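You operate a simulated robot arm through the tools that you are given. There is no shell and no other tool. Be economical: measure what you need, move in short steps, check, and stop when the job is done.

You run a simulated two-armed robot. Do the job below in one go: nothing can be reset, and whatever is moved stays where it is left.

Task
Seat the stock drawer's gel bottle in its cradle and clamp it.
Fine: free the clamp lever first; shut the drawer. Set down upright: gel bottle. Where these are worked on the way, their far stop is far enough and under half their travel is too little: clamp lever, stock drawer.

Only the result counts: the job must be done as asked and must still hold three seconds after the hand-in. Knocking over, shifting, dropping, spilling or breaking anything else fails it.

Robot
Two 7-joint arms with two-finger parallel grippers on one trunk, hanging from a carriage that runs on a gantry, over the field with the corners [4, -511], [1623, 1122], [714, 2023], [-905, 390] (x, y) and turns from -419 to 269 degrees about z. Base frame: it is fixed where the carriage stands at the start and does not move with it; the origin is on the floor, on the carriage's upright axis, x ahead of it, y to its left, z up. Units: mm, degrees, N and s.
The left shoulder is at the start at [40, 173, 1547], the right one opposite. Places, roughly: clamp lever [600, -300, 1300]; cleaner lever [600, -200, 1100]; flow dial [0, -300, 800]; gel cradle inside [600, -300, 1300]; hot flush switch [500, -400, 1200]; jet pedal [200, -100, 100]; knee plate [300, 0, 700]; measure dial [200, -100, 800]; mixer knob [500, -400, 1000]; roll crank [300, -600, 1500]; scrub timer [500, -500, 1400]; soap lever [100, -700, 1100]; stock drawer [800, 300, 700]; stop valve [1000, 700, 700]; tap lever [300, -500, 1200]; towel key [800, 0, 1300]. Payload 3.43 kg a hand.
The TCP of each hand is the grasp point between the finger pads, 30 mm short of the fingertips. In the tool frame z runs along the fingers and y along their closing line. Largest opening 94 mm; finger width 28, thickness 10; the body of the gripper, 50 by 96 mm, starts 55 mm behind the TCP.
Orientation is that of the tool frame in the base frame, as a unit quaternion [w, x, y, z]. With the fingers straight down and closing along the base's y, the tool's x points along the base's -x, its y along +y and its z along -z.

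Tools
- The arms move only by the tool apply_moves. It takes "left_plan", "right_plan" or both (then of equal length, played together; a hand with none holds still); each is one flat list of numbers, 7 for each row, row after row: the closure, from 0 (fully open) to 1 (shut), then the shift along the tool's x, y, z in units of 200 mm (1.0 is 200 mm), then the turn, a rotation vector about the tool's x, y, z in units of 120 degrees (1.0 is 120 degrees). In form: [fingers, tx, ty, tz, ax, ay, az, fingers, tx, ty, tz, ax, ay, az, ...]. A call has 1 to 8 rows; each row is the pose to reach, as a shift and turn from the pose commanded when the call began, along the tool's axes at that moment. A call with a number of a shift or a turn outside -1 to 1 is refused whole. Each row takes 0.2 s and may step no farther than 50 mm and 8.6 degrees from the row before; otherwise, or with a gripper value out of range, the whole call is refused. A pose out of reach is approached as far as the arm can. The call stops where the force on the tool passes 90 N (or 10 N more than at its start, if that is more) or the arm is blocked; 0.2 s more then pass. The fingers move at their own pace (about 72 mm/s each) and stop on an object; they squeeze with about 40 N. The grip force told is the motor's: it shows also when the fingers shut on nothing. Time passes only in rows, and 0.2 s behind the last, so rows that repeat a pose let the fingers close. The reply holds the time, the measured pose of the TCP, the force on the tool along the base axes, the opening and the grip force, in the units named above and with some noise, with the torque about the TCP (base axes, N m) and any sound that the robot's microphone picked up.
- Cameras (640 x 400 px; columns grow to the right, rows downward): "scene" is now at [220.5, -19.5, 1819.6]; the picture's right is [-0.30, -0.95, 0.00], its down [-0.85, 0.26, -0.46] and it looks along [0.44, -0.14, -0.89] (base axes); focal length 214 px, centre (320, 200). "left" rides on the left gripper at [76, -14, -102] in its tool frame; the picture's right is [0.18, 0.98, 0.00], its down [-0.75, 0.14, -0.64] and it looks along [-0.63, 0.12, 0.77] (tool axes); focal length 243 px, centre (320, 200). "right" rides on the right gripper at [76, 14, -102] in its tool frame; the picture's right is [-0.18, 0.98, 0.00], its down [-0.75, -0.14, -0.64] and it looks along [-0.63, -0.12, 0.77] (tool axes); focal length 243 px, centre (320, 200).
- camera(camera): a new picture of that camera. The clock stands still meanwhile.
- lift_body(by): slides the trunk up (or, below 0, down) by that many mm; the arms and the scene camera ride with it, the base frame stays. It gives what a move gives, with no picture.
- steer(legs): drives the robot by 1 to 6 legs, each [ahead, left, turn to the left] in mm, mm and degrees, along the robot's own axes; the way and the turn of a leg run together, so that a leg with both is an arc; at most 1500 mm and 180 degrees a leg. The arms and the cameras ride along, it lands a little off, and it stops where it bumps. It keeps to its track: a leg is cut to what the track allows. It gives what a move gives.
- pan_tilt(pan, tilt): turns the head with the scene camera to pan (to the left, within 86 degrees either way) and tilt (down, from -29 to 69), counted from straight ahead of the robot. It gives what a move gives.
- measure_at(camera, pixels): for up to 12 pixels [column, row] of the newest picture of that camera ("zoom" is the newest enlarged one), the place [x, y, z] in the base frame of the surface seen there, good to about 2 mm. The clock stands still meanwhile.
- enlarge(camera, box): a new picture of the part [left, top, right, bottom] of that camera's present view, enlarged. The clock stands still meanwhile.
- close_job(): hands the job in; it is judged then, once.

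Keep the steps short. Do not move on a guess: measure, check each grasp and each placing, and mend mistakes. In all there are 80 turns and 62 pictures (those below and enlarged ones count). Leave the grippers open and the arms clear of the work at the hand-in unless told otherwise, and finish with a single line.

The tools are called after "Call:" by a JSON object that holds its "api" and its "payload". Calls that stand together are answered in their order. apply_moves: Moves the arms, as the interface text tells. Its arguments: {"type":"object","properties":{"left_plan":{"type":"array"},"right_plan":{"type":"array"}},"required":[]} The other tools are called the same way: lift_body (by) slides the trunk up or down; steer (legs) drives the base; pan_tilt (pan, tilt) turns the head that bears the scene camera; camera (camera) takes a picture; measure_at (camera, pixels) gives the place of the surface under pixels of a picture; enlarge (camera, box) takes an enlarged picture of a part of a camera's view; close_job () hands the job in.

At the start:

```text
time: 0.0
left_ee_pos: [411.6, 209.9, 999.5]
left_ee_rot: [0.001, 0.0, 1.0, 0.0]
left_force: [0.7, 0.4, -0.1]
left_moment: [0.01, 0.01, 0.01]
left_opening: 94.0
left_gripper_force: 0.0
right_ee_pos: [582.7, -265.7, 1550.4]
right_ee_rot: [0.0, 0.0, 1.0, 0.001]
right_force: [0.2, 0.3, -0.4]
right_moment: [0.02, 0.0, 0.02]
right_opening: 93.9
right_gripper_force: 0.0
trunk travel left (down, up): [-700.0, 81.0]
robot x, y, heading: [0.2, 2.5, 0.0]
head pan, tilt: [-17.3, 62.5]
```

scene: 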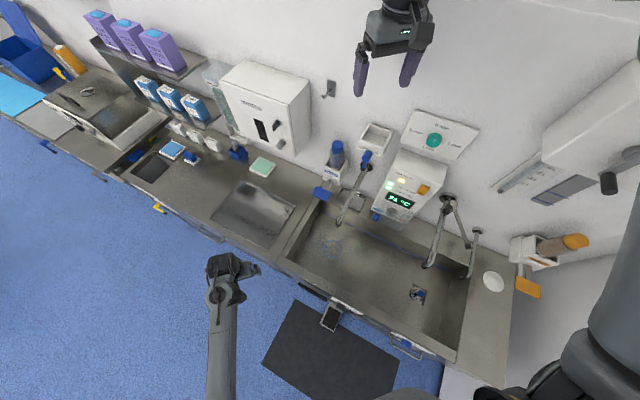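
right: 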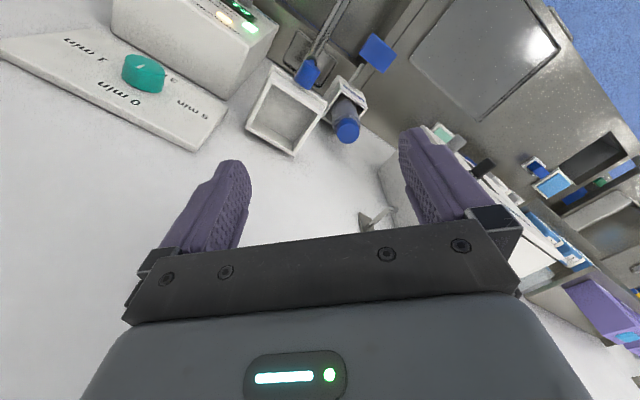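
left: 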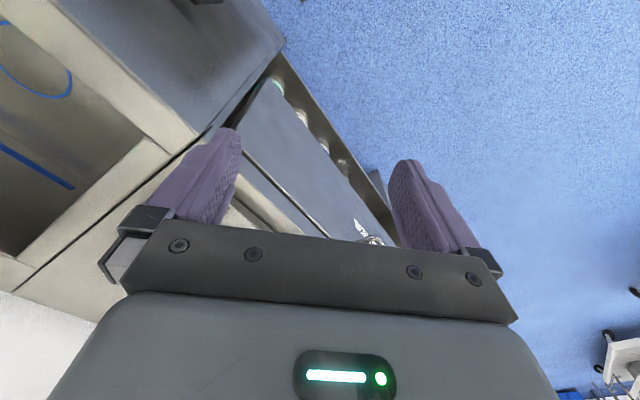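

I start by looking closely at the cradle region (around pixel 360,160) and the drawer region (left part).

Call:
{"api": "enlarge", "payload": {"camera": "scene", "box": [290, 100, 450, 220]}}

Call:
{"api": "enlarge", "payload": {"camera": "scene", "box": [30, 60, 270, 230]}}

```text
3.33 times, centred on (370, 160) of scene
```

zoom: 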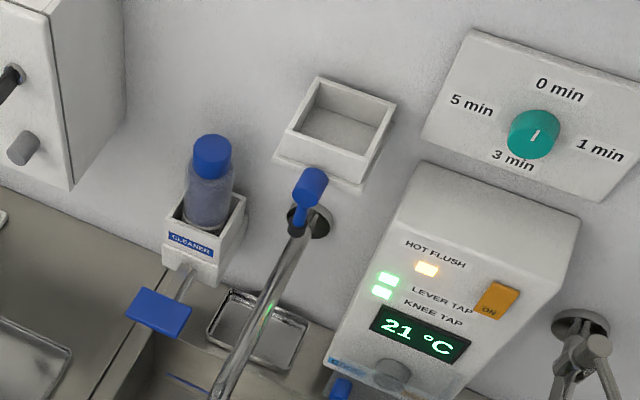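

```text
2.35 times, centred on (150, 145) of scene
```

zoom: 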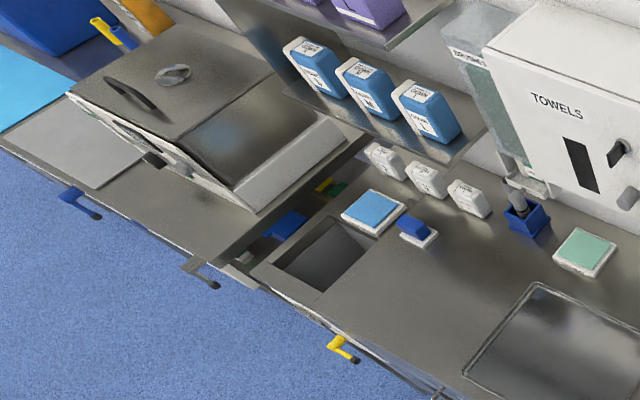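

I measure the drawer handles in the last enlarged picture and the cradle parts in the scene.

Call:
{"api": "measure_at", "payload": {"camera": "zoom", "pixels": [[82, 202], [205, 275], [345, 348], [285, 225], [335, 185], [325, 255], [440, 392], [400, 280], [240, 258], [150, 180]]}}

Call:
{"api": "camera", "payload": {"camera": "scene"}}

Call:
{"api": "measure_at", "payload": {"camera": "scene", "pixels": [[367, 155], [363, 166], [358, 128], [388, 134], [375, 137], [380, 154], [386, 140], [337, 148], [318, 192], [352, 195], [430, 210], [365, 128]]}}

```text
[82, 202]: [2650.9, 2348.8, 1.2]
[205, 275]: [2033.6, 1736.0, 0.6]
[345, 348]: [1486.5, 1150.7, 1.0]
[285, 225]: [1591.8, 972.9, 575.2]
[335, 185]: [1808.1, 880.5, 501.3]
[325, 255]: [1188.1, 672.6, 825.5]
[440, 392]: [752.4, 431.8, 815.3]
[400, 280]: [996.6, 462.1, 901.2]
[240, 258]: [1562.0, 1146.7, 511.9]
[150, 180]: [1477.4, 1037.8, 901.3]
```

```text
56 pictures are left
```

scene: 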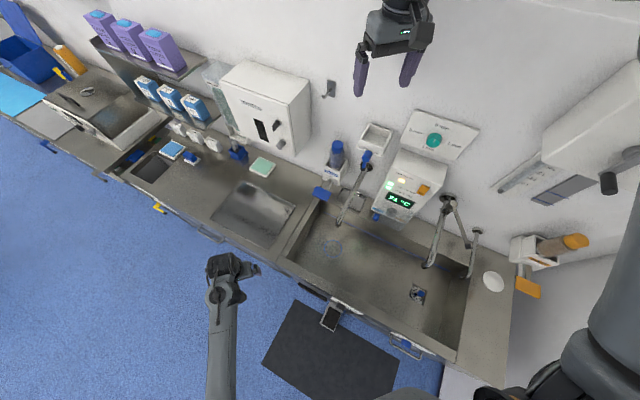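

```text
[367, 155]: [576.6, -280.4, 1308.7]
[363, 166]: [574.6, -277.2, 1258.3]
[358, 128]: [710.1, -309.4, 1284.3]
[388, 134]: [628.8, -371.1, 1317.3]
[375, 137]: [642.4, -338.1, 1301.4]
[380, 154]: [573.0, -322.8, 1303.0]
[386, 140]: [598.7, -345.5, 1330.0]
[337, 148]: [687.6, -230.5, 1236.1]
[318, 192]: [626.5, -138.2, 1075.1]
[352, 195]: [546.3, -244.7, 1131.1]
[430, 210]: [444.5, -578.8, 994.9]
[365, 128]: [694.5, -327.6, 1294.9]
```

The blue clamp lever is at about [576,-280,1308] in front of the cradle. Now I look toward the drawer (x≈800, y≈300, z≈700): the head pans left.

Call:
{"api": "pan_tilt", "payload": {"pan": 20, "tilt": 55}}

Call:
{"api": "camera", "payload": {"camera": "scene"}}

```text
time: 1.0
left_ee_pos: [412.7, 211.4, 1000.7]
left_ee_rot: [0.0, 0.0, 1.0, -0.001]
left_force: [0.8, -0.5, -0.6]
left_moment: [-0.01, 0.05, -0.01]
left_opening: 94.0
left_gripper_force: 0.1
right_ee_pos: [582.8, -264.9, 1550.1]
right_ee_rot: [0.0, -0.001, 1.0, -0.001]
right_force: [0.0, -0.8, 1.3]
right_moment: [0.0, 0.0, 0.01]
right_opening: 93.8
right_gripper_force: 0.0
trunk travel left (down, up): [-700.0, 81.0]
robot x, y, heading: [2.4, -4.2, -0.2]
head pan, tilt: [20.0, 55.0]
```

```text
55 pictures are left
```

scene: 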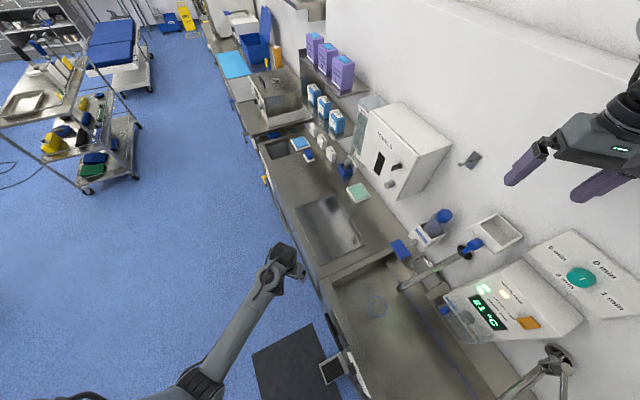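

I need to see the counter's front. I check for the cart's place on the left before driving back and along.

Call:
{"api": "measure_at", "payload": {"camera": "scene", "pixels": [[85, 190], [75, 100], [265, 182], [283, 210], [320, 285], [355, 375], [140, 125], [470, 160], [395, 180], [335, 370]]}}

Call:
{"api": "steer", "payload": {"legs": [[-283, 283, 0], [0, 0, -45]]}}

Call:
{"api": "pan_tilt", "payload": {"pan": 35, "tilt": 45}}

Call:
{"api": "camera", "payload": {"camera": "scene"}}

```text
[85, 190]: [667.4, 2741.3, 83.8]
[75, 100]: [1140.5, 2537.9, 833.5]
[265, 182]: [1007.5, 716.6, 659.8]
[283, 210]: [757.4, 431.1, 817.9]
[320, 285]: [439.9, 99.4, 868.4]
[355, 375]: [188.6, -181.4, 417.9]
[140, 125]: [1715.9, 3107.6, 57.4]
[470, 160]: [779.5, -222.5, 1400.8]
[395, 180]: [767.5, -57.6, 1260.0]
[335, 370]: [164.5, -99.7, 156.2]
```

```text
time: 5.6
left_ee_pos: [153.0, 134.9, 1000.8]
left_ee_rot: [0.0, 0.382, 0.924, 0.001]
left_force: [0.5, 0.1, 0.4]
left_moment: [0.0, -0.02, 0.0]
left_opening: 93.9
left_gripper_force: 0.1
right_ee_pos: [-64.2, -323.4, 1549.9]
right_ee_rot: [0.0, 0.382, 0.924, -0.001]
right_force: [-0.3, -0.5, 0.1]
right_moment: [0.01, -0.03, 0.01]
right_opening: 94.1
right_gripper_force: 0.0
trunk travel left (down, up): [-700.0, 81.0]
robot x, y, heading: [-285.3, 278.4, -45.0]
head pan, tilt: [20.0, 55.0]
```

```text
time: 6.4
left_ee_pos: [153.0, 134.2, 999.9]
left_ee_rot: [0.0, 0.383, 0.924, 0.0]
left_force: [-0.2, 0.6, -0.4]
left_moment: [0.02, -0.01, -0.02]
left_opening: 94.2
left_gripper_force: 0.1
right_ee_pos: [-64.1, -323.5, 1550.6]
right_ee_rot: [-0.001, 0.383, 0.924, 0.0]
right_force: [0.1, -0.6, 0.5]
right_moment: [-0.03, 0.03, -0.01]
right_opening: 94.1
right_gripper_force: 0.0
trunk travel left (down, up): [-700.0, 81.0]
robot x, y, heading: [-291.4, 279.3, -44.8]
head pan, tilt: [35.0, 45.0]
```

```text
54 pictures are left
```

scene: 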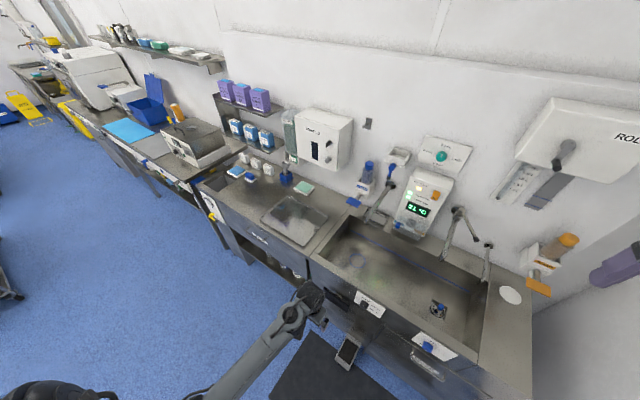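

Now I see the counter front. I drive 600 mm along the wall to face the drawer (label at about (258,240)).

Call:
{"api": "steer", "payload": {"legs": [[0, 600, 0]]}}

Call:
{"api": "pan_tilt", "payload": {"pan": 0, "tilt": 50}}

Call:
{"api": "camera", "payload": {"camera": "scene"}}

```text
time: 9.7
left_ee_pos: [573.1, 554.1, 1000.9]
left_ee_rot: [0.0, 0.383, 0.924, 0.0]
left_force: [0.4, 0.1, 0.3]
left_moment: [0.01, -0.01, 0.0]
left_opening: 93.8
left_gripper_force: 0.1
right_ee_pos: [356.2, 95.7, 1549.5]
right_ee_rot: [0.0, 0.382, 0.924, 0.0]
right_force: [0.7, -0.3, 0.0]
right_moment: [-0.02, -0.01, 0.03]
right_opening: 94.1
right_gripper_force: 0.0
trunk travel left (down, up): [-700.0, 81.0]
robot x, y, heading: [127.7, 695.2, -44.9]
head pan, tilt: [35.0, 45.0]
```

```text
time: 10.7
left_ee_pos: [572.5, 554.4, 1000.3]
left_ee_rot: [-0.001, 0.382, 0.924, 0.0]
left_force: [-0.3, 0.3, 0.3]
left_moment: [-0.01, 0.01, -0.01]
left_opening: 93.8
left_gripper_force: 0.1
right_ee_pos: [357.0, 95.8, 1549.9]
right_ee_rot: [0.0, 0.382, 0.924, 0.0]
right_force: [0.6, 0.0, -1.2]
right_moment: [0.01, 0.0, 0.05]
right_opening: 94.1
right_gripper_force: 0.2
trunk travel left (down, up): [-700.0, 81.0]
robot x, y, heading: [133.9, 695.6, -45.2]
head pan, tilt: [0.0, 50.0]
```

```text
53 pictures are left
```

scene: 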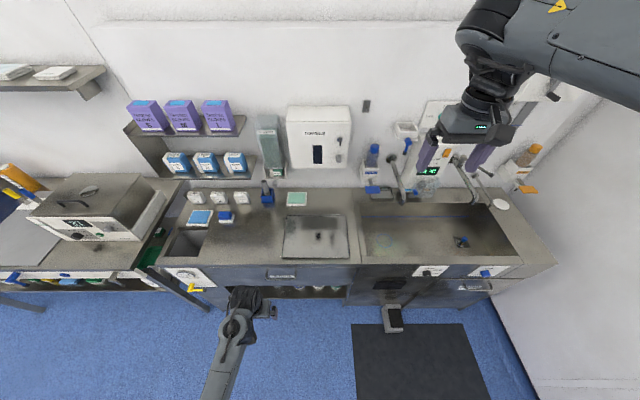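

Call:
{"api": "enlarge", "payload": {"camera": "scene", "box": [150, 220, 390, 370]}}

Call:
{"api": "measure_at", "payload": {"camera": "zoom", "pixels": [[352, 146], [315, 145], [390, 145], [300, 125], [400, 125], [120, 180], [350, 165], [345, 188], [420, 185], [270, 230]]}}

```text
2.67 times, centred on (270, 295) of scene
```

zoom: 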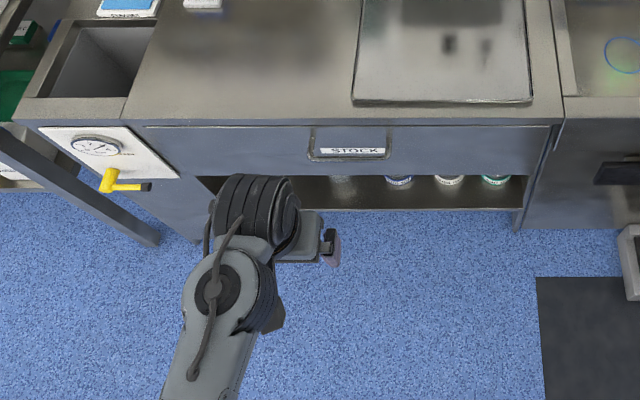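

```text
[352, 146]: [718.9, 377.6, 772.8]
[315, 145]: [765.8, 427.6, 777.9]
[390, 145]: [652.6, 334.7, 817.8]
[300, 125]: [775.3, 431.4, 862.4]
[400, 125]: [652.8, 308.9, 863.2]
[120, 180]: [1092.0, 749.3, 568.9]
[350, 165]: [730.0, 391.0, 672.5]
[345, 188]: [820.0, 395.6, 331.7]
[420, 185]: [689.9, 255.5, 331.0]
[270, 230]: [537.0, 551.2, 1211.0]
```

The drawer is labelled STOCK with a pull at about [719,378,773]. I lower the trunk and tilt the left hand forward for a close look with its camera.

Call:
{"api": "lift_body", "payload": {"by": -250}}

Call:
{"api": "apply_moves", "payload": {"left_plan": [0, 0, 0, 0, 0, -0.06, 0, 0, 0, 0, 0, 0, -0.12, 0, 0, 0, 0, 0, 0, -0.18, 0, 0, 0, 0, 0, 0, -0.24, 0, 0, 0, 0, 0, 0, -0.3, 0]}}

Call:
{"api": "camera", "payload": {"camera": "left"}}

```text
time: 13.3
left_ee_pos: [572.9, 554.7, 749.9]
left_ee_rot: [0.0, 0.381, 0.924, 0.0]
left_force: [0.7, 0.4, -0.1]
left_moment: [0.04, -0.01, 0.01]
left_opening: 94.0
left_gripper_force: 0.0
right_ee_pos: [356.5, 96.4, 1300.0]
right_ee_rot: [0.0, 0.382, 0.924, -0.001]
right_force: [-0.4, 0.2, -0.8]
right_moment: [0.0, 0.0, 0.01]
right_opening: 94.1
right_gripper_force: 0.0
trunk travel left (down, up): [-450.0, 331.0]
robot x, y, heading: [129.0, 698.2, -45.1]
head pan, tilt: [0.0, 50.0]
```

```text
time: 14.5
left_ee_pos: [571.2, 554.3, 748.8]
left_ee_rot: [0.286, 0.363, 0.879, -0.118]
left_force: [0.4, -0.2, -0.3]
left_moment: [-0.01, -0.01, -0.04]
left_opening: 94.0
left_gripper_force: 0.0
right_ee_pos: [355.9, 96.4, 1300.0]
right_ee_rot: [0.0, 0.382, 0.924, 0.0]
right_force: [-1.1, -0.4, -0.7]
right_moment: [-0.02, 0.0, -0.02]
right_opening: 93.9
right_gripper_force: 0.1
trunk travel left (down, up): [-450.0, 331.0]
robot x, y, heading: [130.8, 698.5, -44.8]
head pan, tilt: [0.0, 50.0]
```

```text
51 pictures are left
```

left: 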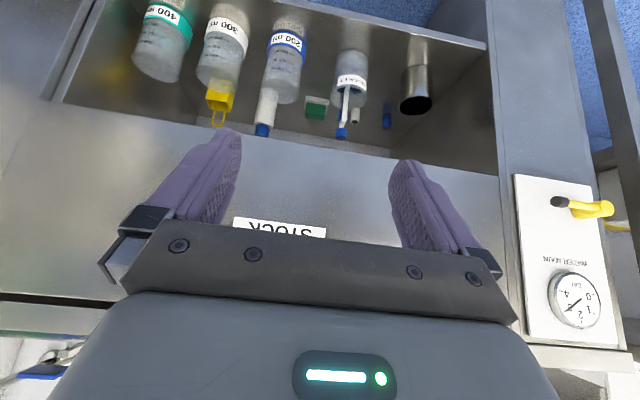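

The picture is upside down, the STOCK label is at (280,228), partly hidden. I raise the hand 120 mm to see the pull.

Call:
{"api": "apply_moves", "payload": {"left_plan": [0, -0.118, 0, -0.162, 0, 0, 0, 0, -0.236, 0, -0.324, 0, 0, 0, 0, -0.354, 0, -0.486, 0, 0, 0]}}

Call:
{"api": "camera", "payload": {"camera": "left"}}

```text
time: 15.3
left_ee_pos: [572.6, 554.0, 870.5]
left_ee_rot: [0.285, 0.364, 0.879, -0.118]
left_force: [-0.7, -0.5, -0.4]
left_moment: [-0.01, -0.03, 0.02]
left_opening: 93.9
left_gripper_force: 0.0
right_ee_pos: [356.5, 94.8, 1300.3]
right_ee_rot: [0.0, 0.382, 0.924, -0.001]
right_force: [0.4, 0.8, -0.3]
right_moment: [-0.03, 0.02, 0.01]
right_opening: 94.2
right_gripper_force: 0.0
trunk travel left (down, up): [-450.0, 331.0]
robot x, y, heading: [133.6, 694.5, -45.1]
head pan, tilt: [0.0, 50.0]
```

```text
50 pictures are left
```

left: 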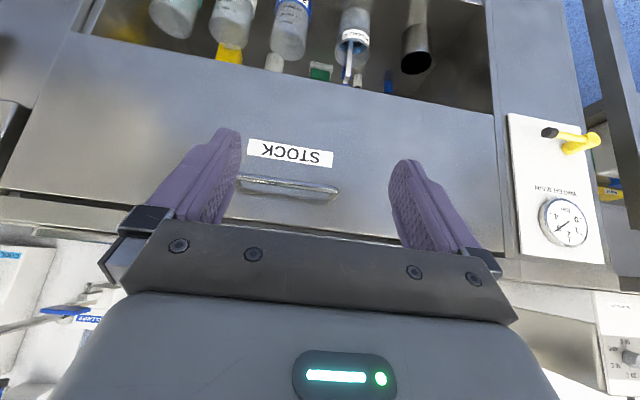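

A horizontal bar handle above the label at (290,187). I enlarge and measure it.

Call:
{"api": "enlarge", "payload": {"camera": "left", "box": [220, 120, 380, 220]}}

Call:
{"api": "measure_at", "payload": {"camera": "zoom", "pixels": [[100, 240], [160, 252], [280, 270], [400, 278], [440, 265], [280, 290], [280, 240], [280, 258], [460, 310], [50, 200], [280, 330]]}}

```text
4.00 times, centred on (300, 170) of left
```

zoom: 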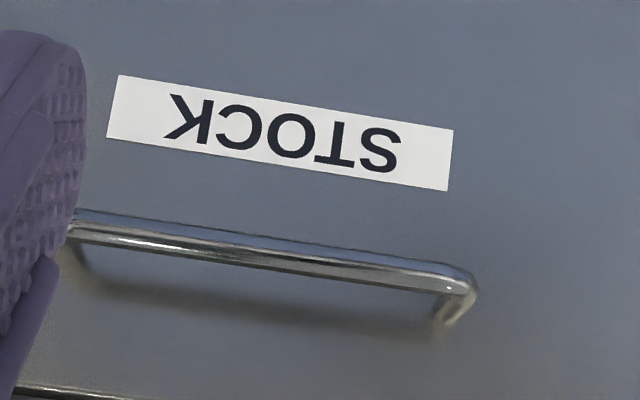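

```text
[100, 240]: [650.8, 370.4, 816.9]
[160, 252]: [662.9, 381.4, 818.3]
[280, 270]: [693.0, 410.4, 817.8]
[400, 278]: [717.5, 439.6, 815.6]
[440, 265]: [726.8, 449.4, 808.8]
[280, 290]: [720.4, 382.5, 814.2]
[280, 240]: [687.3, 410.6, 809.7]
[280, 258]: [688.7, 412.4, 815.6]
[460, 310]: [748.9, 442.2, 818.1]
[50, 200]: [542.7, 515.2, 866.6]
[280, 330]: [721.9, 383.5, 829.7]
```

Bar centre ≈ [690,411,813]. But the clamp lever should be freed first, so I raise the trunk, pull the left hand back, and drive in front of the cradle for the right hand.

Call:
{"api": "lift_body", "payload": {"by": 250}}

Call:
{"api": "apply_moves", "payload": {"left_plan": [0, 0.2, 0, -0.145, 0, 0, 0, 0, 0.4, 0, -0.29, 0, 0, 0, 0, 0.6, 0, -0.435, 0, 0, 0]}}

Call:
{"api": "steer", "payload": {"legs": [[0, -215, 0], [350, 0, 0]]}}

Call:
{"api": "pan_tilt", "payload": {"pan": -20, "tilt": 50}}

Call:
{"api": "camera", "payload": {"camera": "scene"}}

```text
time: 17.9
left_ee_pos: [572.7, 553.7, 1120.4]
left_ee_rot: [0.286, 0.363, 0.879, -0.118]
left_force: [0.3, 0.5, -0.4]
left_moment: [0.01, 0.0, -0.03]
left_opening: 93.9
left_gripper_force: 0.1
right_ee_pos: [356.5, 96.0, 1550.6]
right_ee_rot: [0.0, 0.381, 0.924, 0.0]
right_force: [-0.1, -0.4, 0.2]
right_moment: [-0.01, 0.01, 0.01]
right_opening: 93.8
right_gripper_force: 0.1
trunk travel left (down, up): [-700.0, 81.0]
robot x, y, heading: [130.5, 697.4, -44.9]
head pan, tilt: [0.0, 50.0]
```

```text
time: 18.7
left_ee_pos: [466.9, 662.3, 1121.1]
left_ee_rot: [0.285, 0.364, 0.879, -0.119]
left_force: [-0.8, 0.3, 0.3]
left_moment: [0.01, -0.02, 0.0]
left_opening: 94.1
left_gripper_force: 0.1
right_ee_pos: [356.7, 96.1, 1549.1]
right_ee_rot: [0.0, 0.381, 0.924, 0.0]
right_force: [-0.6, 0.1, 0.9]
right_moment: [0.0, 0.0, -0.02]
right_opening: 94.1
right_gripper_force: 0.1
trunk travel left (down, up): [-700.0, 81.0]
robot x, y, heading: [132.2, 695.2, -45.1]
head pan, tilt: [0.0, 50.0]
```

```text
time: 22.2
left_ee_pos: [562.9, 254.2, 1121.5]
left_ee_rot: [0.284, 0.369, 0.876, -0.12]
left_force: [-0.2, -0.1, -0.2]
left_moment: [-0.01, -0.02, 0.0]
left_opening: 93.9
left_gripper_force: 0.0
right_ee_pos: [444.9, -309.6, 1549.6]
right_ee_rot: [0.0, 0.388, 0.922, -0.001]
right_force: [0.0, -0.1, 0.0]
right_moment: [0.0, -0.01, 0.02]
right_opening: 94.1
right_gripper_force: 0.0
trunk travel left (down, up): [-700.0, 81.0]
robot x, y, heading: [224.6, 292.1, -45.6]
head pan, tilt: [0.0, 50.0]
```

```text
time: 23.1
left_ee_pos: [563.1, 254.0, 1120.5]
left_ee_rot: [0.285, 0.37, 0.876, -0.12]
left_force: [0.2, -0.5, -0.1]
left_moment: [0.01, 0.01, -0.01]
left_opening: 93.9
left_gripper_force: 0.0
right_ee_pos: [444.6, -309.4, 1550.6]
right_ee_rot: [0.0, 0.388, 0.922, 0.0]
right_force: [-0.8, 0.8, 0.5]
right_moment: [0.0, -0.01, 0.06]
right_opening: 94.0
right_gripper_force: 0.0
trunk travel left (down, up): [-700.0, 81.0]
robot x, y, heading: [227.4, 293.3, -45.6]
head pan, tilt: [-20.0, 50.0]
```

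```text
48 pictures are left
```

scene: 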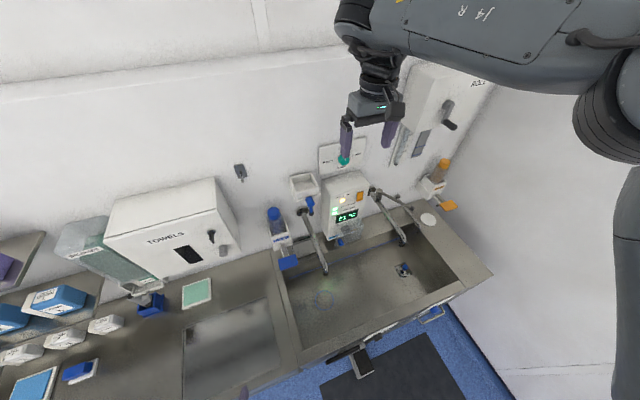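

Call:
{"api": "enlarge", "payload": {"camera": "scene", "box": [256, 160, 352, 220]}}

Call:
{"api": "measure_at", "payload": {"camera": "zoom", "pixels": [[370, 245], [375, 290], [305, 310], [215, 135], [395, 170], [320, 110], [350, 125], [280, 170], [330, 160], [300, 205], [245, 120], [380, 105]]}}

```text
6.67 times, centred on (304, 190) of scene
```

zoom: 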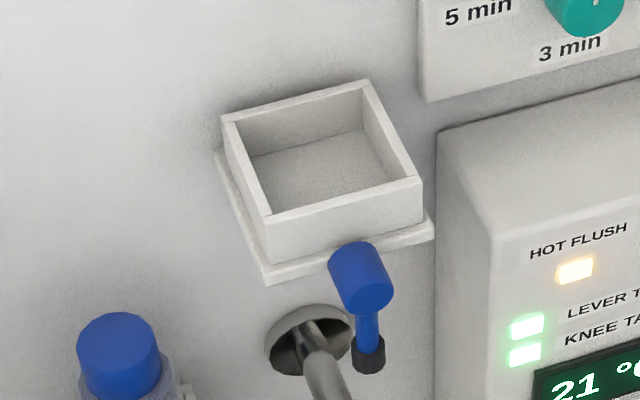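

```text
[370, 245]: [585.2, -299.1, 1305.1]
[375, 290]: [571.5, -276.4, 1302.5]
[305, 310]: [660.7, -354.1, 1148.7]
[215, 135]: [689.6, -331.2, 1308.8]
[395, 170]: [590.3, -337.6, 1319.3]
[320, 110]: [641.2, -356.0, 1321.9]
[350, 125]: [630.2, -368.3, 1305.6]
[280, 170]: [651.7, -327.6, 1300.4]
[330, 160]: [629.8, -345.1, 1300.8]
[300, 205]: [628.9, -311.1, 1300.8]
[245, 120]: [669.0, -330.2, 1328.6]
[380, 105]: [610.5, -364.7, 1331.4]
```

The lever: a blue knob at about [571,-276,1302] on a stem down to a black hub. I want a frontal view with the right camera: back, down, left, tilted forward.

Call:
{"api": "apply_moves", "payload": {"right_plan": [0, 0.1, 0.09, 0.14, 0, -0.0667, 0, 0, 0.2, 0.18, 0.28, 0, -0.133, 0, 0, 0.3, 0.27, 0.42, 0, -0.2, 0, 0, 0.4, 0.36, 0.56, 0, -0.267, 0, 0, 0.5, 0.45, 0.7, 0, -0.333, 0]}}

Call:
{"api": "camera", "payload": {"camera": "right"}}

```text
time: 24.3
left_ee_pos: [563.6, 252.8, 1121.9]
left_ee_rot: [0.285, 0.369, 0.876, -0.12]
left_force: [0.1, 0.3, 0.0]
left_moment: [-0.01, -0.02, 0.01]
left_opening: 93.9
left_gripper_force: 0.1
right_ee_pos: [441.8, -188.4, 1410.0]
right_ee_rot: [0.317, 0.363, 0.866, -0.131]
right_force: [0.0, -0.1, -0.1]
right_moment: [-0.01, 0.03, -0.02]
right_opening: 94.0
right_gripper_force: 0.2
right hand out of reach, approached as far as the arm can: row 5
trunk travel left (down, up): [-700.0, 81.0]
robot x, y, heading: [226.1, 294.1, -45.6]
head pan, tilt: [-20.0, 50.0]
```

```text
46 pictures are left
```

right: 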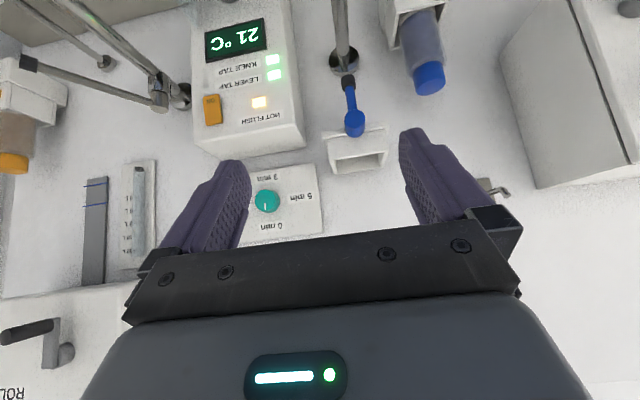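

Call:
{"api": "enlarge", "payload": {"camera": "right", "box": [304, 60, 416, 180]}}

Call:
{"api": "measure_at", "payload": {"camera": "zoom", "pixels": [[290, 215], [270, 200], [250, 140], [240, 90], [225, 60], [320, 210], [360, 250], [130, 260], [430, 210], [290, 260], [250, 110]]}}

```text
3.33 times, centred on (360, 120) of right
```

zoom: 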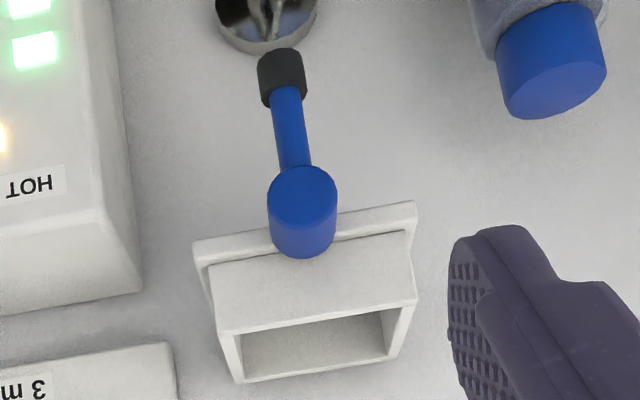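

```text
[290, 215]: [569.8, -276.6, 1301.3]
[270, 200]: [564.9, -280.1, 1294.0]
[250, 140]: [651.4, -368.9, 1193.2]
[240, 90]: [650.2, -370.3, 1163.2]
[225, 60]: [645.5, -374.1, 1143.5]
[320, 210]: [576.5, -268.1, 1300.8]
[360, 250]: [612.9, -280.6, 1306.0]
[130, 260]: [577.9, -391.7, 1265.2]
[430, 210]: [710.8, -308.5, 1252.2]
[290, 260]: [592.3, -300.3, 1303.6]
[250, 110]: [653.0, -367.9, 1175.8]
```

Call:
{"api": "measure_at", "payload": {"camera": "zoom", "pixels": [[282, 75], [280, 60], [280, 90], [290, 120], [295, 150], [300, 185], [300, 235], [302, 172], [270, 220], [332, 220], [250, 270], [220, 250]]}}

```text
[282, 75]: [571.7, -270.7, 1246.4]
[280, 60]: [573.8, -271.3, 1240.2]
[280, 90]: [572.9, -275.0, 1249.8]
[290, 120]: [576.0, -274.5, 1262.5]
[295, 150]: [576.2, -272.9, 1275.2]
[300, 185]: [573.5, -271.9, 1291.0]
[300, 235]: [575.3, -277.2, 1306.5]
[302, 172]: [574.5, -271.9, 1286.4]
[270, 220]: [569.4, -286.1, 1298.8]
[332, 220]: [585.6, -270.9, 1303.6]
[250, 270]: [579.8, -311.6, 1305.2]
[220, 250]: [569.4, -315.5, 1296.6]
```

The large blue cylinder at z≈1301 is the hub with its axis toward the wall; the stem hangs down to a black tip at z≈1245 (s centred). I bring the right hand in front of the stem with half-closed fingers, tilting to near horizontal.

Call:
{"api": "apply_moves", "payload": {"right_plan": [0.55, 0.026, 0.041, 0.214, 0, -0.0625, 0, 0.55, 0.053, 0.083, 0.429, 0, -0.125, 0, 0.55, 0.08, 0.124, 0.643, 0, -0.1875, 0, 0.55, 0.106, 0.165, 0.858, 0, -0.25, 0]}}

Call:
{"api": "camera", "payload": {"camera": "right"}}

Call:
{"api": "camera", "payload": {"camera": "scene"}}

```text
time: 25.5
left_ee_pos: [563.4, 253.0, 1120.7]
left_ee_rot: [0.284, 0.37, 0.876, -0.12]
left_force: [0.7, 0.1, 0.1]
left_moment: [-0.02, 0.01, -0.03]
left_opening: 94.1
left_gripper_force: 0.1
right_ee_pos: [521.3, -230.6, 1237.4]
right_ee_rot: [0.479, 0.258, 0.799, -0.257]
right_force: [0.4, 0.9, 0.2]
right_moment: [0.01, 0.01, 0.02]
right_opening: 42.2
right_gripper_force: 0.0
trunk travel left (down, up): [-700.0, 81.0]
robot x, y, heading: [227.9, 293.7, -45.6]
head pan, tilt: [-20.0, 50.0]
stopped in row 4 (right hand): the arm was blocked; the commanded pose is now the measured one
```

```text
44 pictures are left
```

right: 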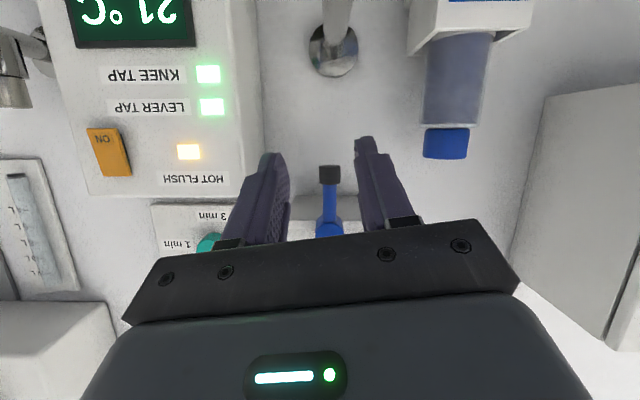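

```text
43 pictures are left
```

scene: 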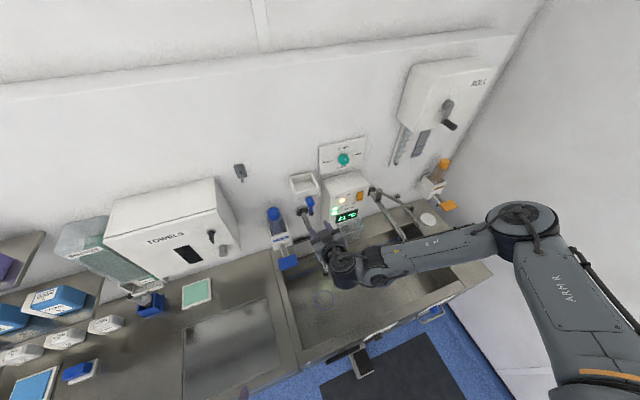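

The arm was reported blocked with no force at the tool; I check the arm against its surroundings.

Call:
{"api": "enlarge", "payload": {"camera": "scene", "box": [270, 150, 510, 300]}}

Call:
{"api": "measure_at", "payload": {"camera": "zoom", "pixels": [[180, 270], [280, 265], [400, 245], [310, 130], [345, 180], [385, 130], [480, 190], [120, 165], [500, 270], [220, 330]]}}

```text
2.67 times, centred on (390, 225) of scene
```

zoom: 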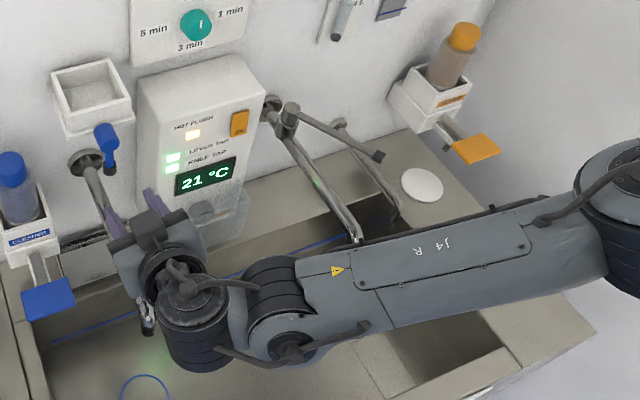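

```text
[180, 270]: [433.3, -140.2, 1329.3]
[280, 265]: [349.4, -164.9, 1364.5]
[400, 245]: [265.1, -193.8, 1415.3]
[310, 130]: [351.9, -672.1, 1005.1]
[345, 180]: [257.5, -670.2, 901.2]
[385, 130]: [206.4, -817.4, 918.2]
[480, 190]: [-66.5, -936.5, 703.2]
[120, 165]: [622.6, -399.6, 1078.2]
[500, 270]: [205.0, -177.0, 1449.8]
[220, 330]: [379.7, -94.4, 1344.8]
```

All links are well clear (z≈1360+ while taps are ≤1200), so it was a joint limit. The stem lies between the fingers in the right picture (329,175). I advance 65 mm straight toward the wall.

Call:
{"api": "apply_moves", "payload": {"right_plan": [0.55, -0.1, 0, 0.133, 0, 0, 0, 0.55, -0.2045, 0, 0.266, 0, 0, 0]}}

Call:
{"api": "camera", "payload": {"camera": "right"}}

```text
time: 26.1
left_ee_pos: [563.1, 252.6, 1121.3]
left_ee_rot: [0.285, 0.369, 0.877, -0.119]
left_force: [-0.8, -0.3, 0.0]
left_moment: [0.01, -0.01, 0.02]
left_opening: 93.9
left_gripper_force: 0.1
right_ee_pos: [575.2, -272.1, 1251.4]
right_ee_rot: [0.48, 0.257, 0.799, -0.255]
right_force: [-0.8, 1.4, -0.1]
right_moment: [0.0, 0.02, -0.03]
right_opening: 42.3
right_gripper_force: 0.0
trunk travel left (down, up): [-700.0, 81.0]
robot x, y, heading: [227.7, 293.0, -45.9]
head pan, tilt: [-20.0, 50.0]
```

```text
41 pictures are left
```

right: 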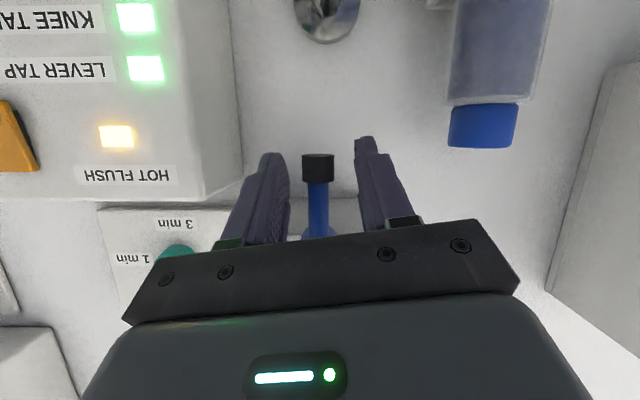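

The stem is centred between the fingers. I narrow the fingers and nudge left (+y tool) by 25 mm to feel which way the lever yields.

Call:
{"api": "apply_moves", "payload": {"right_plan": [0.8, 0, 0, 0, 0, 0, 0, 0.8, 0, 0.03, 0, 0, 0, 0, 0.8, 0, 0.06, 0, 0, 0, 0, 0.8, 0, 0.09, 0, 0, 0, 0, 0.8, 0, 0.125, 0, 0, 0, 0]}}

Call:
{"api": "camera", "payload": {"camera": "right"}}

```text
time: 27.3
left_ee_pos: [556.6, 246.0, 1120.5]
left_ee_rot: [0.283, 0.369, 0.876, -0.125]
left_force: [0.7, 0.5, -0.6]
left_moment: [-0.01, 0.0, -0.01]
left_opening: 94.1
left_gripper_force: 0.1
right_ee_pos: [574.7, -272.3, 1250.2]
right_ee_rot: [0.473, 0.267, 0.795, -0.27]
right_force: [-63.0, -31.1, 32.4]
right_moment: [0.88, -0.53, -0.59]
right_opening: 21.6
right_gripper_force: 44.9
trunk travel left (down, up): [-700.0, 81.0]
robot x, y, heading: [229.7, 292.1, -46.2]
head pan, tilt: [-20.0, 50.0]
```

```text
40 pictures are left
```

right: 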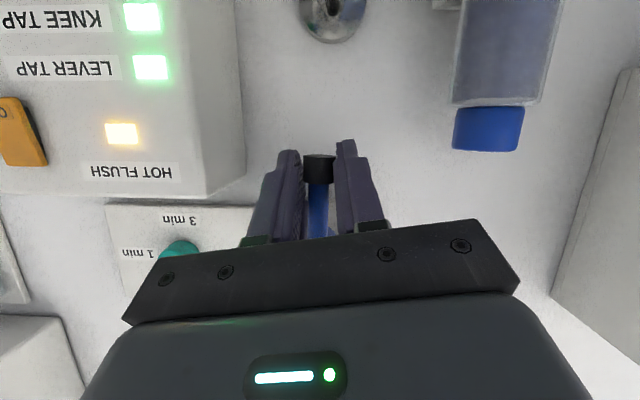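

Firm resistance (≈70 N) to the left; the grip holds the 22 mm black tip. I go back, loosen slightly and try right.

Call:
{"api": "apply_moves", "payload": {"right_plan": [0.68, 0, -0.06, 0, 0, 0, 0, 0.68, 0, -0.125, 0, 0, 0, 0, 0.68, 0, -0.16, 0, 0, 0, 0, 0.68, 0, -0.19, 0, 0, 0, 0, 0.68, 0, -0.22, 0, 0, 0, 0]}}

Call:
{"api": "camera", "payload": {"camera": "right"}}

```text
time: 28.5
left_ee_pos: [563.3, 254.2, 1121.5]
left_ee_rot: [0.285, 0.369, 0.877, -0.12]
left_force: [0.7, -0.3, -0.8]
left_moment: [0.01, 0.01, -0.02]
left_opening: 93.9
left_gripper_force: 0.1
right_ee_pos: [560.8, -283.9, 1255.7]
right_ee_rot: [0.48, 0.257, 0.799, -0.256]
right_force: [1.7, 1.7, -2.1]
right_moment: [-0.01, -0.03, 0.03]
right_opening: 31.3
right_gripper_force: 0.9
trunk travel left (down, up): [-700.0, 81.0]
robot x, y, heading: [229.2, 292.0, -45.9]
head pan, tilt: [-20.0, 50.0]
```

```text
39 pictures are left
```

right: 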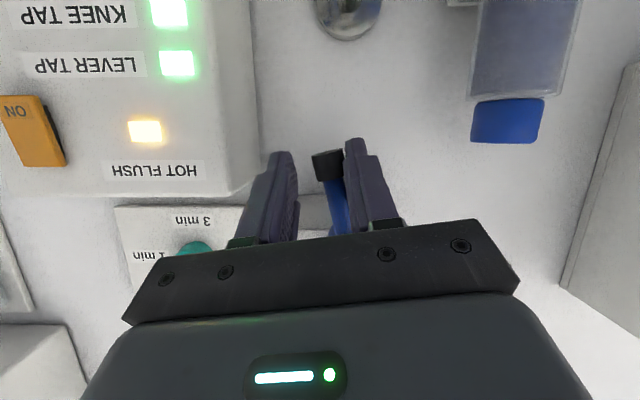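

It yields to the right (≈3 N). Before following the arc I measure the nearby box and dial.

Call:
{"api": "measure_at", "payload": {"camera": "right", "pixels": [[145, 130], [225, 180], [245, 100], [100, 10], [205, 195], [150, 235], [205, 245], [333, 165], [340, 200], [190, 212]]}}

```text
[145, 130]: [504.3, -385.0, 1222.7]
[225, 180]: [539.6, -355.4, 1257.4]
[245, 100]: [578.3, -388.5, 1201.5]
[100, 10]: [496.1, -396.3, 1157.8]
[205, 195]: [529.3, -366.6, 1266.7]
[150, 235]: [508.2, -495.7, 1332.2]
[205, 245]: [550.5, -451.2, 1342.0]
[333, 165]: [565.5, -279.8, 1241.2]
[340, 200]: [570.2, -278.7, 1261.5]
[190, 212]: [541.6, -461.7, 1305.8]
```

The box front is at n≈632, top z≈1267, right of s≈131, so there is room. I follow the arc right-and-up about the hub, rolling the tool with the lever (first 24° more).

Call:
{"api": "apply_moves", "payload": {"right_plan": [0.68, 0.019, 0.003, -0.0135, 0.0271, 0.0036, -0.0609, 0.68, 0.0125, -0.031, -0.0185, 0.0543, 0.0072, -0.1217, 0.68, 0.003, -0.064, -0.025, 0.0814, 0.0108, -0.1826, 0.68, -0.012, -0.0945, -0.033, 0.1085, 0.0144, -0.2435]}}

Call:
{"api": "camera", "payload": {"camera": "right"}}

```text
time: 29.5
left_ee_pos: [563.6, 253.0, 1121.4]
left_ee_rot: [0.284, 0.37, 0.876, -0.12]
left_force: [0.9, 0.0, -0.1]
left_moment: [0.02, 0.0, 0.0]
left_opening: 94.0
left_gripper_force: 0.0
right_ee_pos: [543.7, -296.6, 1261.2]
right_ee_rot: [0.355, 0.104, 0.811, -0.453]
right_force: [0.6, 0.9, -0.3]
right_moment: [0.0, -0.01, 0.02]
right_opening: 31.2
right_gripper_force: 0.3
trunk travel left (down, up): [-700.0, 81.0]
robot x, y, heading: [227.7, 294.3, -45.6]
head pan, tilt: [-20.0, 50.0]
```

```text
38 pictures are left
```

right: 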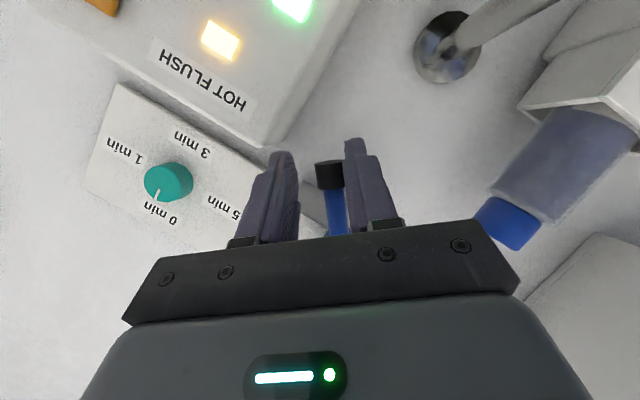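

The lever follows within the cage. I continue along the arc.

Call:
{"api": "apply_moves", "payload": {"right_plan": [0.68, -0.019, -0.031, -0.0105, 0.0271, 0.0036, -0.0609, 0.68, -0.025, -0.065, -0.015, 0.0543, 0.0072, -0.1217, 0.68, -0.036, -0.098, -0.022, 0.0814, 0.0108, -0.1826, 0.68, -0.05, -0.128, -0.03, 0.1085, 0.0144, -0.2435, 0.68, -0.068, -0.157, -0.04, 0.1357, 0.018, -0.3043]}}

Call:
{"api": "camera", "payload": {"camera": "right"}}

```text
time: 30.7
left_ee_pos: [563.9, 254.1, 1120.8]
left_ee_rot: [0.285, 0.369, 0.876, -0.12]
left_force: [0.5, -0.5, -0.3]
left_moment: [-0.02, 0.0, -0.03]
left_opening: 94.1
left_gripper_force: 0.1
right_ee_pos: [536.2, -307.0, 1296.0]
right_ee_rot: [0.163, -0.097, 0.738, -0.648]
right_force: [0.2, -0.6, -0.2]
right_moment: [0.03, -0.02, 0.02]
right_opening: 30.0
right_gripper_force: 0.2
trunk travel left (down, up): [-700.0, 81.0]
robot x, y, heading: [229.8, 296.4, -45.5]
head pan, tilt: [-20.0, 50.0]
```

```text
37 pictures are left
```

right: 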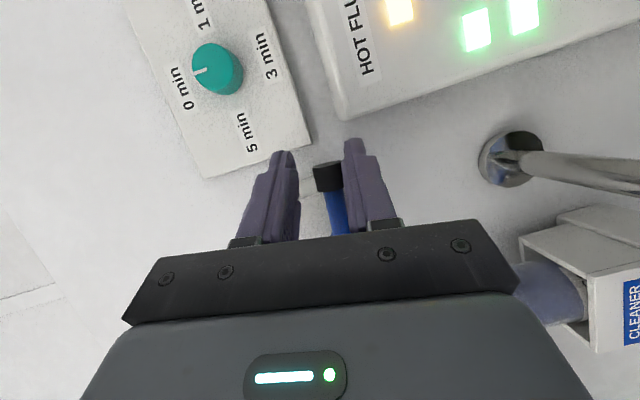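

Lever is near horizontal, no resistance. I continue further to find its stop.

Call:
{"api": "apply_moves", "payload": {"right_plan": [0.68, 0.002, -0.0235, 0, 0.0271, 0.0036, -0.0609, 0.68, -0.004, -0.0575, -0.005, 0.0543, 0.0072, -0.1217, 0.68, -0.014, -0.09, -0.0115, 0.0814, 0.0108, -0.1826]}}

Call:
{"api": "camera", "payload": {"camera": "right"}}

```text
time: 31.5
left_ee_pos: [562.6, 256.6, 1120.6]
left_ee_rot: [0.285, 0.369, 0.877, -0.119]
left_force: [0.6, -0.5, 0.0]
left_moment: [0.0, 0.01, 0.0]
left_opening: 94.0
left_gripper_force: 0.1
right_ee_pos: [533.8, -302.7, 1308.7]
right_ee_rot: [-0.037, 0.217, -0.652, 0.726]
right_force: [5.5, -2.6, -29.9]
right_moment: [0.58, -0.07, 0.22]
right_opening: 46.3
right_gripper_force: 14.1
trunk travel left (down, up): [-700.0, 81.0]
robot x, y, heading: [223.4, 294.9, -45.7]
head pan, tilt: [-20.0, 50.0]
```

```text
36 pictures are left
```

right: 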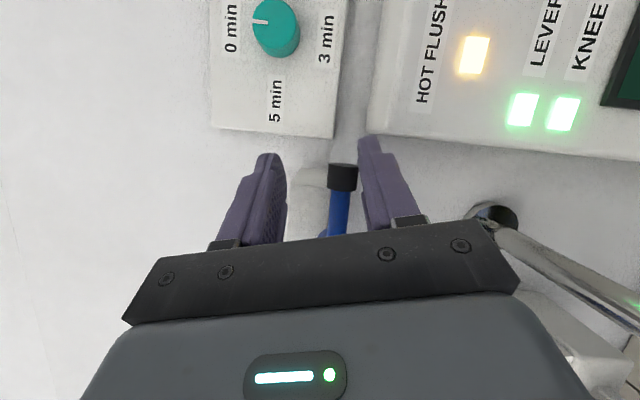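

The lever met its stop at about horizontal (−30 N, fingers pressed apart). I withdraw straight back and look.

Call:
{"api": "apply_moves", "payload": {"right_plan": [0.5, 0, 0.03, 0, 0, 0, 0, 0.5, 0.08, 0.03, -0.18, 0, 0, 0, 0.5, 0.16, 0.03, -0.36, 0, 0, 0, 0.5, 0.24, 0.03, -0.54, 0, 0, 0, 0.5, 0.32, 0.03, -0.72, 0, 0, 0]}}

Call:
{"api": "camera", "payload": {"camera": "right"}}

```text
time: 32.7
left_ee_pos: [562.4, 254.0, 1122.6]
left_ee_rot: [0.285, 0.37, 0.876, -0.121]
left_force: [0.5, -0.2, -0.1]
left_moment: [-0.01, -0.01, -0.02]
left_opening: 93.8
left_gripper_force: 0.0
right_ee_pos: [442.9, -217.7, 1314.5]
right_ee_rot: [-0.037, 0.214, -0.65, 0.728]
right_force: [0.6, -0.1, -0.1]
right_moment: [-0.04, 0.0, -0.01]
right_opening: 46.9
right_gripper_force: 0.1
right hand out of reach, approached as far as the arm can: row 5
trunk travel left (down, up): [-700.0, 81.0]
robot x, y, heading: [225.9, 290.9, -45.7]
head pan, tilt: [-20.0, 50.0]
```

```text
35 pictures are left
```

right: 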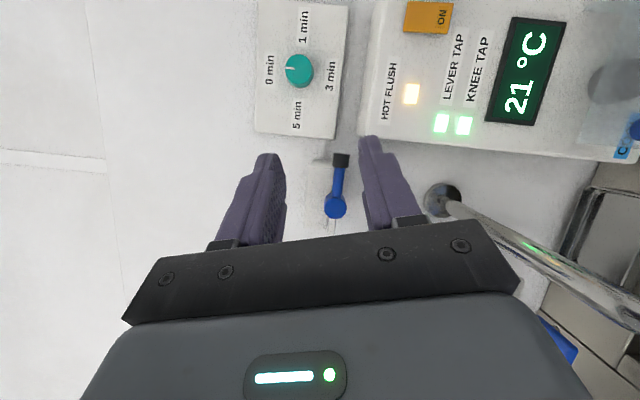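

The lever now lies horizontal, freed. Next the drawer: back away, drive left, lower the trunk.

Call:
{"api": "steer", "payload": {"legs": [[-370, 0, 0.7], [0, 225, 0]]}}

Call:
{"api": "lift_body", "payload": {"by": -250}}

Call:
{"api": "apply_moves", "payload": {"left_plan": [0.4, 0, 0, 0, 0, -0.068, 0, 0.4, 0, 0, 0, 0, -0.136, 0, 0.4, 0, 0, 0, 0, -0.204, 0, 0.4, 0, 0, 0, 0, -0.272, 0, 0.4, 0, 0, 0, 0, -0.34, 0]}}

```text
time: 36.3
left_ee_pos: [458.9, 679.7, 1121.4]
left_ee_rot: [0.285, 0.365, 0.878, -0.119]
left_force: [0.0, -0.2, 0.3]
left_moment: [0.0, -0.01, 0.02]
left_opening: 93.9
left_gripper_force: 0.0
right_ee_pos: [344.0, 205.9, 1313.9]
right_ee_rot: [-0.04, 0.217, -0.649, 0.728]
right_force: [0.1, -0.5, -0.3]
right_moment: [0.02, 0.0, 0.0]
right_opening: 47.0
right_gripper_force: 0.0
trunk travel left (down, up): [-700.0, 81.0]
robot x, y, heading: [124.1, 718.0, -45.1]
head pan, tilt: [-20.0, 50.0]
```

```text
time: 38.9
left_ee_pos: [459.8, 680.1, 870.7]
left_ee_rot: [0.286, 0.364, 0.878, -0.119]
left_force: [0.0, -0.4, 0.1]
left_moment: [-0.02, -0.01, 0.01]
left_opening: 93.7
left_gripper_force: 0.1
right_ee_pos: [344.0, 206.6, 1064.3]
right_ee_rot: [-0.04, 0.217, -0.65, 0.727]
right_force: [0.3, -0.4, -0.2]
right_moment: [-0.01, 0.01, 0.03]
right_opening: 47.1
right_gripper_force: 0.1
trunk travel left (down, up): [-450.0, 331.0]
robot x, y, heading: [121.1, 717.2, -45.3]
head pan, tilt: [-20.0, 50.0]
```

```text
time: 40.1
left_ee_pos: [458.1, 679.9, 871.8]
left_ee_rot: [0.574, 0.301, 0.723, -0.239]
left_force: [0.1, 0.3, -0.9]
left_moment: [0.01, 0.01, -0.05]
left_opening: 56.3
left_gripper_force: 0.0
right_ee_pos: [343.6, 206.8, 1064.1]
right_ee_rot: [-0.039, 0.218, -0.65, 0.727]
right_force: [-0.1, -0.1, 0.2]
right_moment: [-0.02, 0.03, -0.05]
right_opening: 47.0
right_gripper_force: 0.0
trunk travel left (down, up): [-450.0, 331.0]
robot x, y, heading: [123.6, 715.2, -45.0]
head pan, tilt: [-20.0, 50.0]
```

Tilt is ~77°. Now I roll the left tool 90° so the fingers close vertically on the bar.

Call:
{"api": "apply_moves", "payload": {"left_plan": [0.4, 0, 0, 0, 0, 0, 0.068, 0.4, 0, 0, 0, 0, 0, 0.136, 0.4, 0, 0, 0, 0, 0, 0.204, 0.4, 0, 0, 0, 0, 0, 0.272, 0.4, 0, 0, 0, 0, 0, 0.34, 0.4, 0, 0, 0, 0, 0, 0.408]}}

Call:
{"api": "apply_moves", "payload": {"left_plan": [0.4, 0, 0, 0, 0, 0, 0.068, 0.4, 0, 0, 0, 0, 0, 0.136, 0.4, 0, 0, 0, 0, 0, 0.204, 0.4, 0, 0, 0, 0, 0, 0.272, 0.4, 0, 0, 0, 0, 0, 0.342]}}

Call:
{"api": "camera", "payload": {"camera": "left"}}

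```text
time: 41.5
left_ee_pos: [458.8, 679.6, 871.4]
left_ee_rot: [0.62, 0.575, 0.533, 0.021]
left_force: [0.1, 0.0, -0.3]
left_moment: [-0.01, -0.01, -0.01]
left_opening: 56.1
left_gripper_force: 0.0
right_ee_pos: [344.4, 206.6, 1065.2]
right_ee_rot: [-0.04, 0.218, -0.649, 0.728]
right_force: [0.2, 0.4, 0.4]
right_moment: [-0.02, -0.03, -0.01]
right_opening: 47.0
right_gripper_force: 0.1
trunk travel left (down, up): [-450.0, 331.0]
robot x, y, heading: [120.4, 715.7, -45.1]
head pan, tilt: [-20.0, 50.0]
```

```text
time: 42.7
left_ee_pos: [458.3, 679.1, 872.2]
left_ee_rot: [0.574, 0.725, 0.298, 0.237]
left_force: [0.1, 0.4, -0.2]
left_moment: [-0.01, 0.01, -0.03]
left_opening: 56.3
left_gripper_force: 0.1
right_ee_pos: [343.2, 206.0, 1063.9]
right_ee_rot: [-0.039, 0.217, -0.649, 0.728]
right_force: [-0.3, 0.3, -0.1]
right_moment: [0.0, 0.03, 0.01]
right_opening: 47.2
right_gripper_force: 0.0
trunk travel left (down, up): [-450.0, 331.0]
robot x, y, heading: [120.9, 715.6, -45.5]
head pan, tilt: [-20.0, 50.0]
```

```text
34 pictures are left
```

left: 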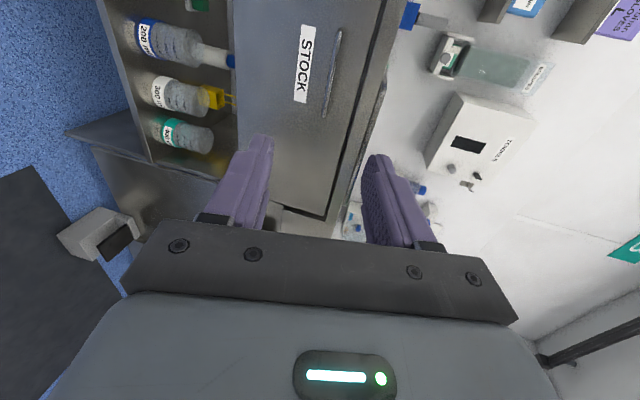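

Tool now points forward with vertical closing. I move ahead 190 mm, 59 down, 25 right, and look.

Call:
{"api": "apply_moves", "payload": {"left_plan": [0.4, -0.025, -0.014, 0.199, 0, 0, 0, 0.4, -0.05, -0.028, 0.398, 0, 0, 0, 0.4, -0.075, -0.042, 0.597, 0, 0, 0, 0.4, -0.1, -0.056, 0.795, 0, 0, 0, 0.4, -0.125, -0.07, 0.993, 0, 0, 0]}}

Call:
{"api": "camera", "payload": {"camera": "left"}}

```text
time: 43.9
left_ee_pos: [576.0, 522.4, 809.2]
left_ee_rot: [0.574, 0.724, 0.3, 0.237]
left_force: [0.5, 0.9, -0.6]
left_moment: [0.04, -0.01, -0.06]
left_opening: 56.5
left_gripper_force: 0.1
right_ee_pos: [344.4, 205.3, 1064.8]
right_ee_rot: [-0.04, 0.217, -0.65, 0.727]
right_force: [0.7, -0.3, 0.5]
right_moment: [0.05, 0.0, -0.01]
right_opening: 47.1
right_gripper_force: 0.0
trunk travel left (down, up): [-450.0, 331.0]
robot x, y, heading: [124.8, 716.0, -45.1]
head pan, tilt: [-20.0, 50.0]
```

```text
33 pictures are left
```

left: 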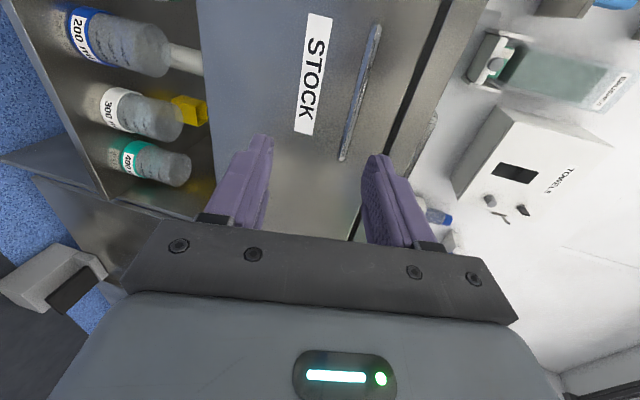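

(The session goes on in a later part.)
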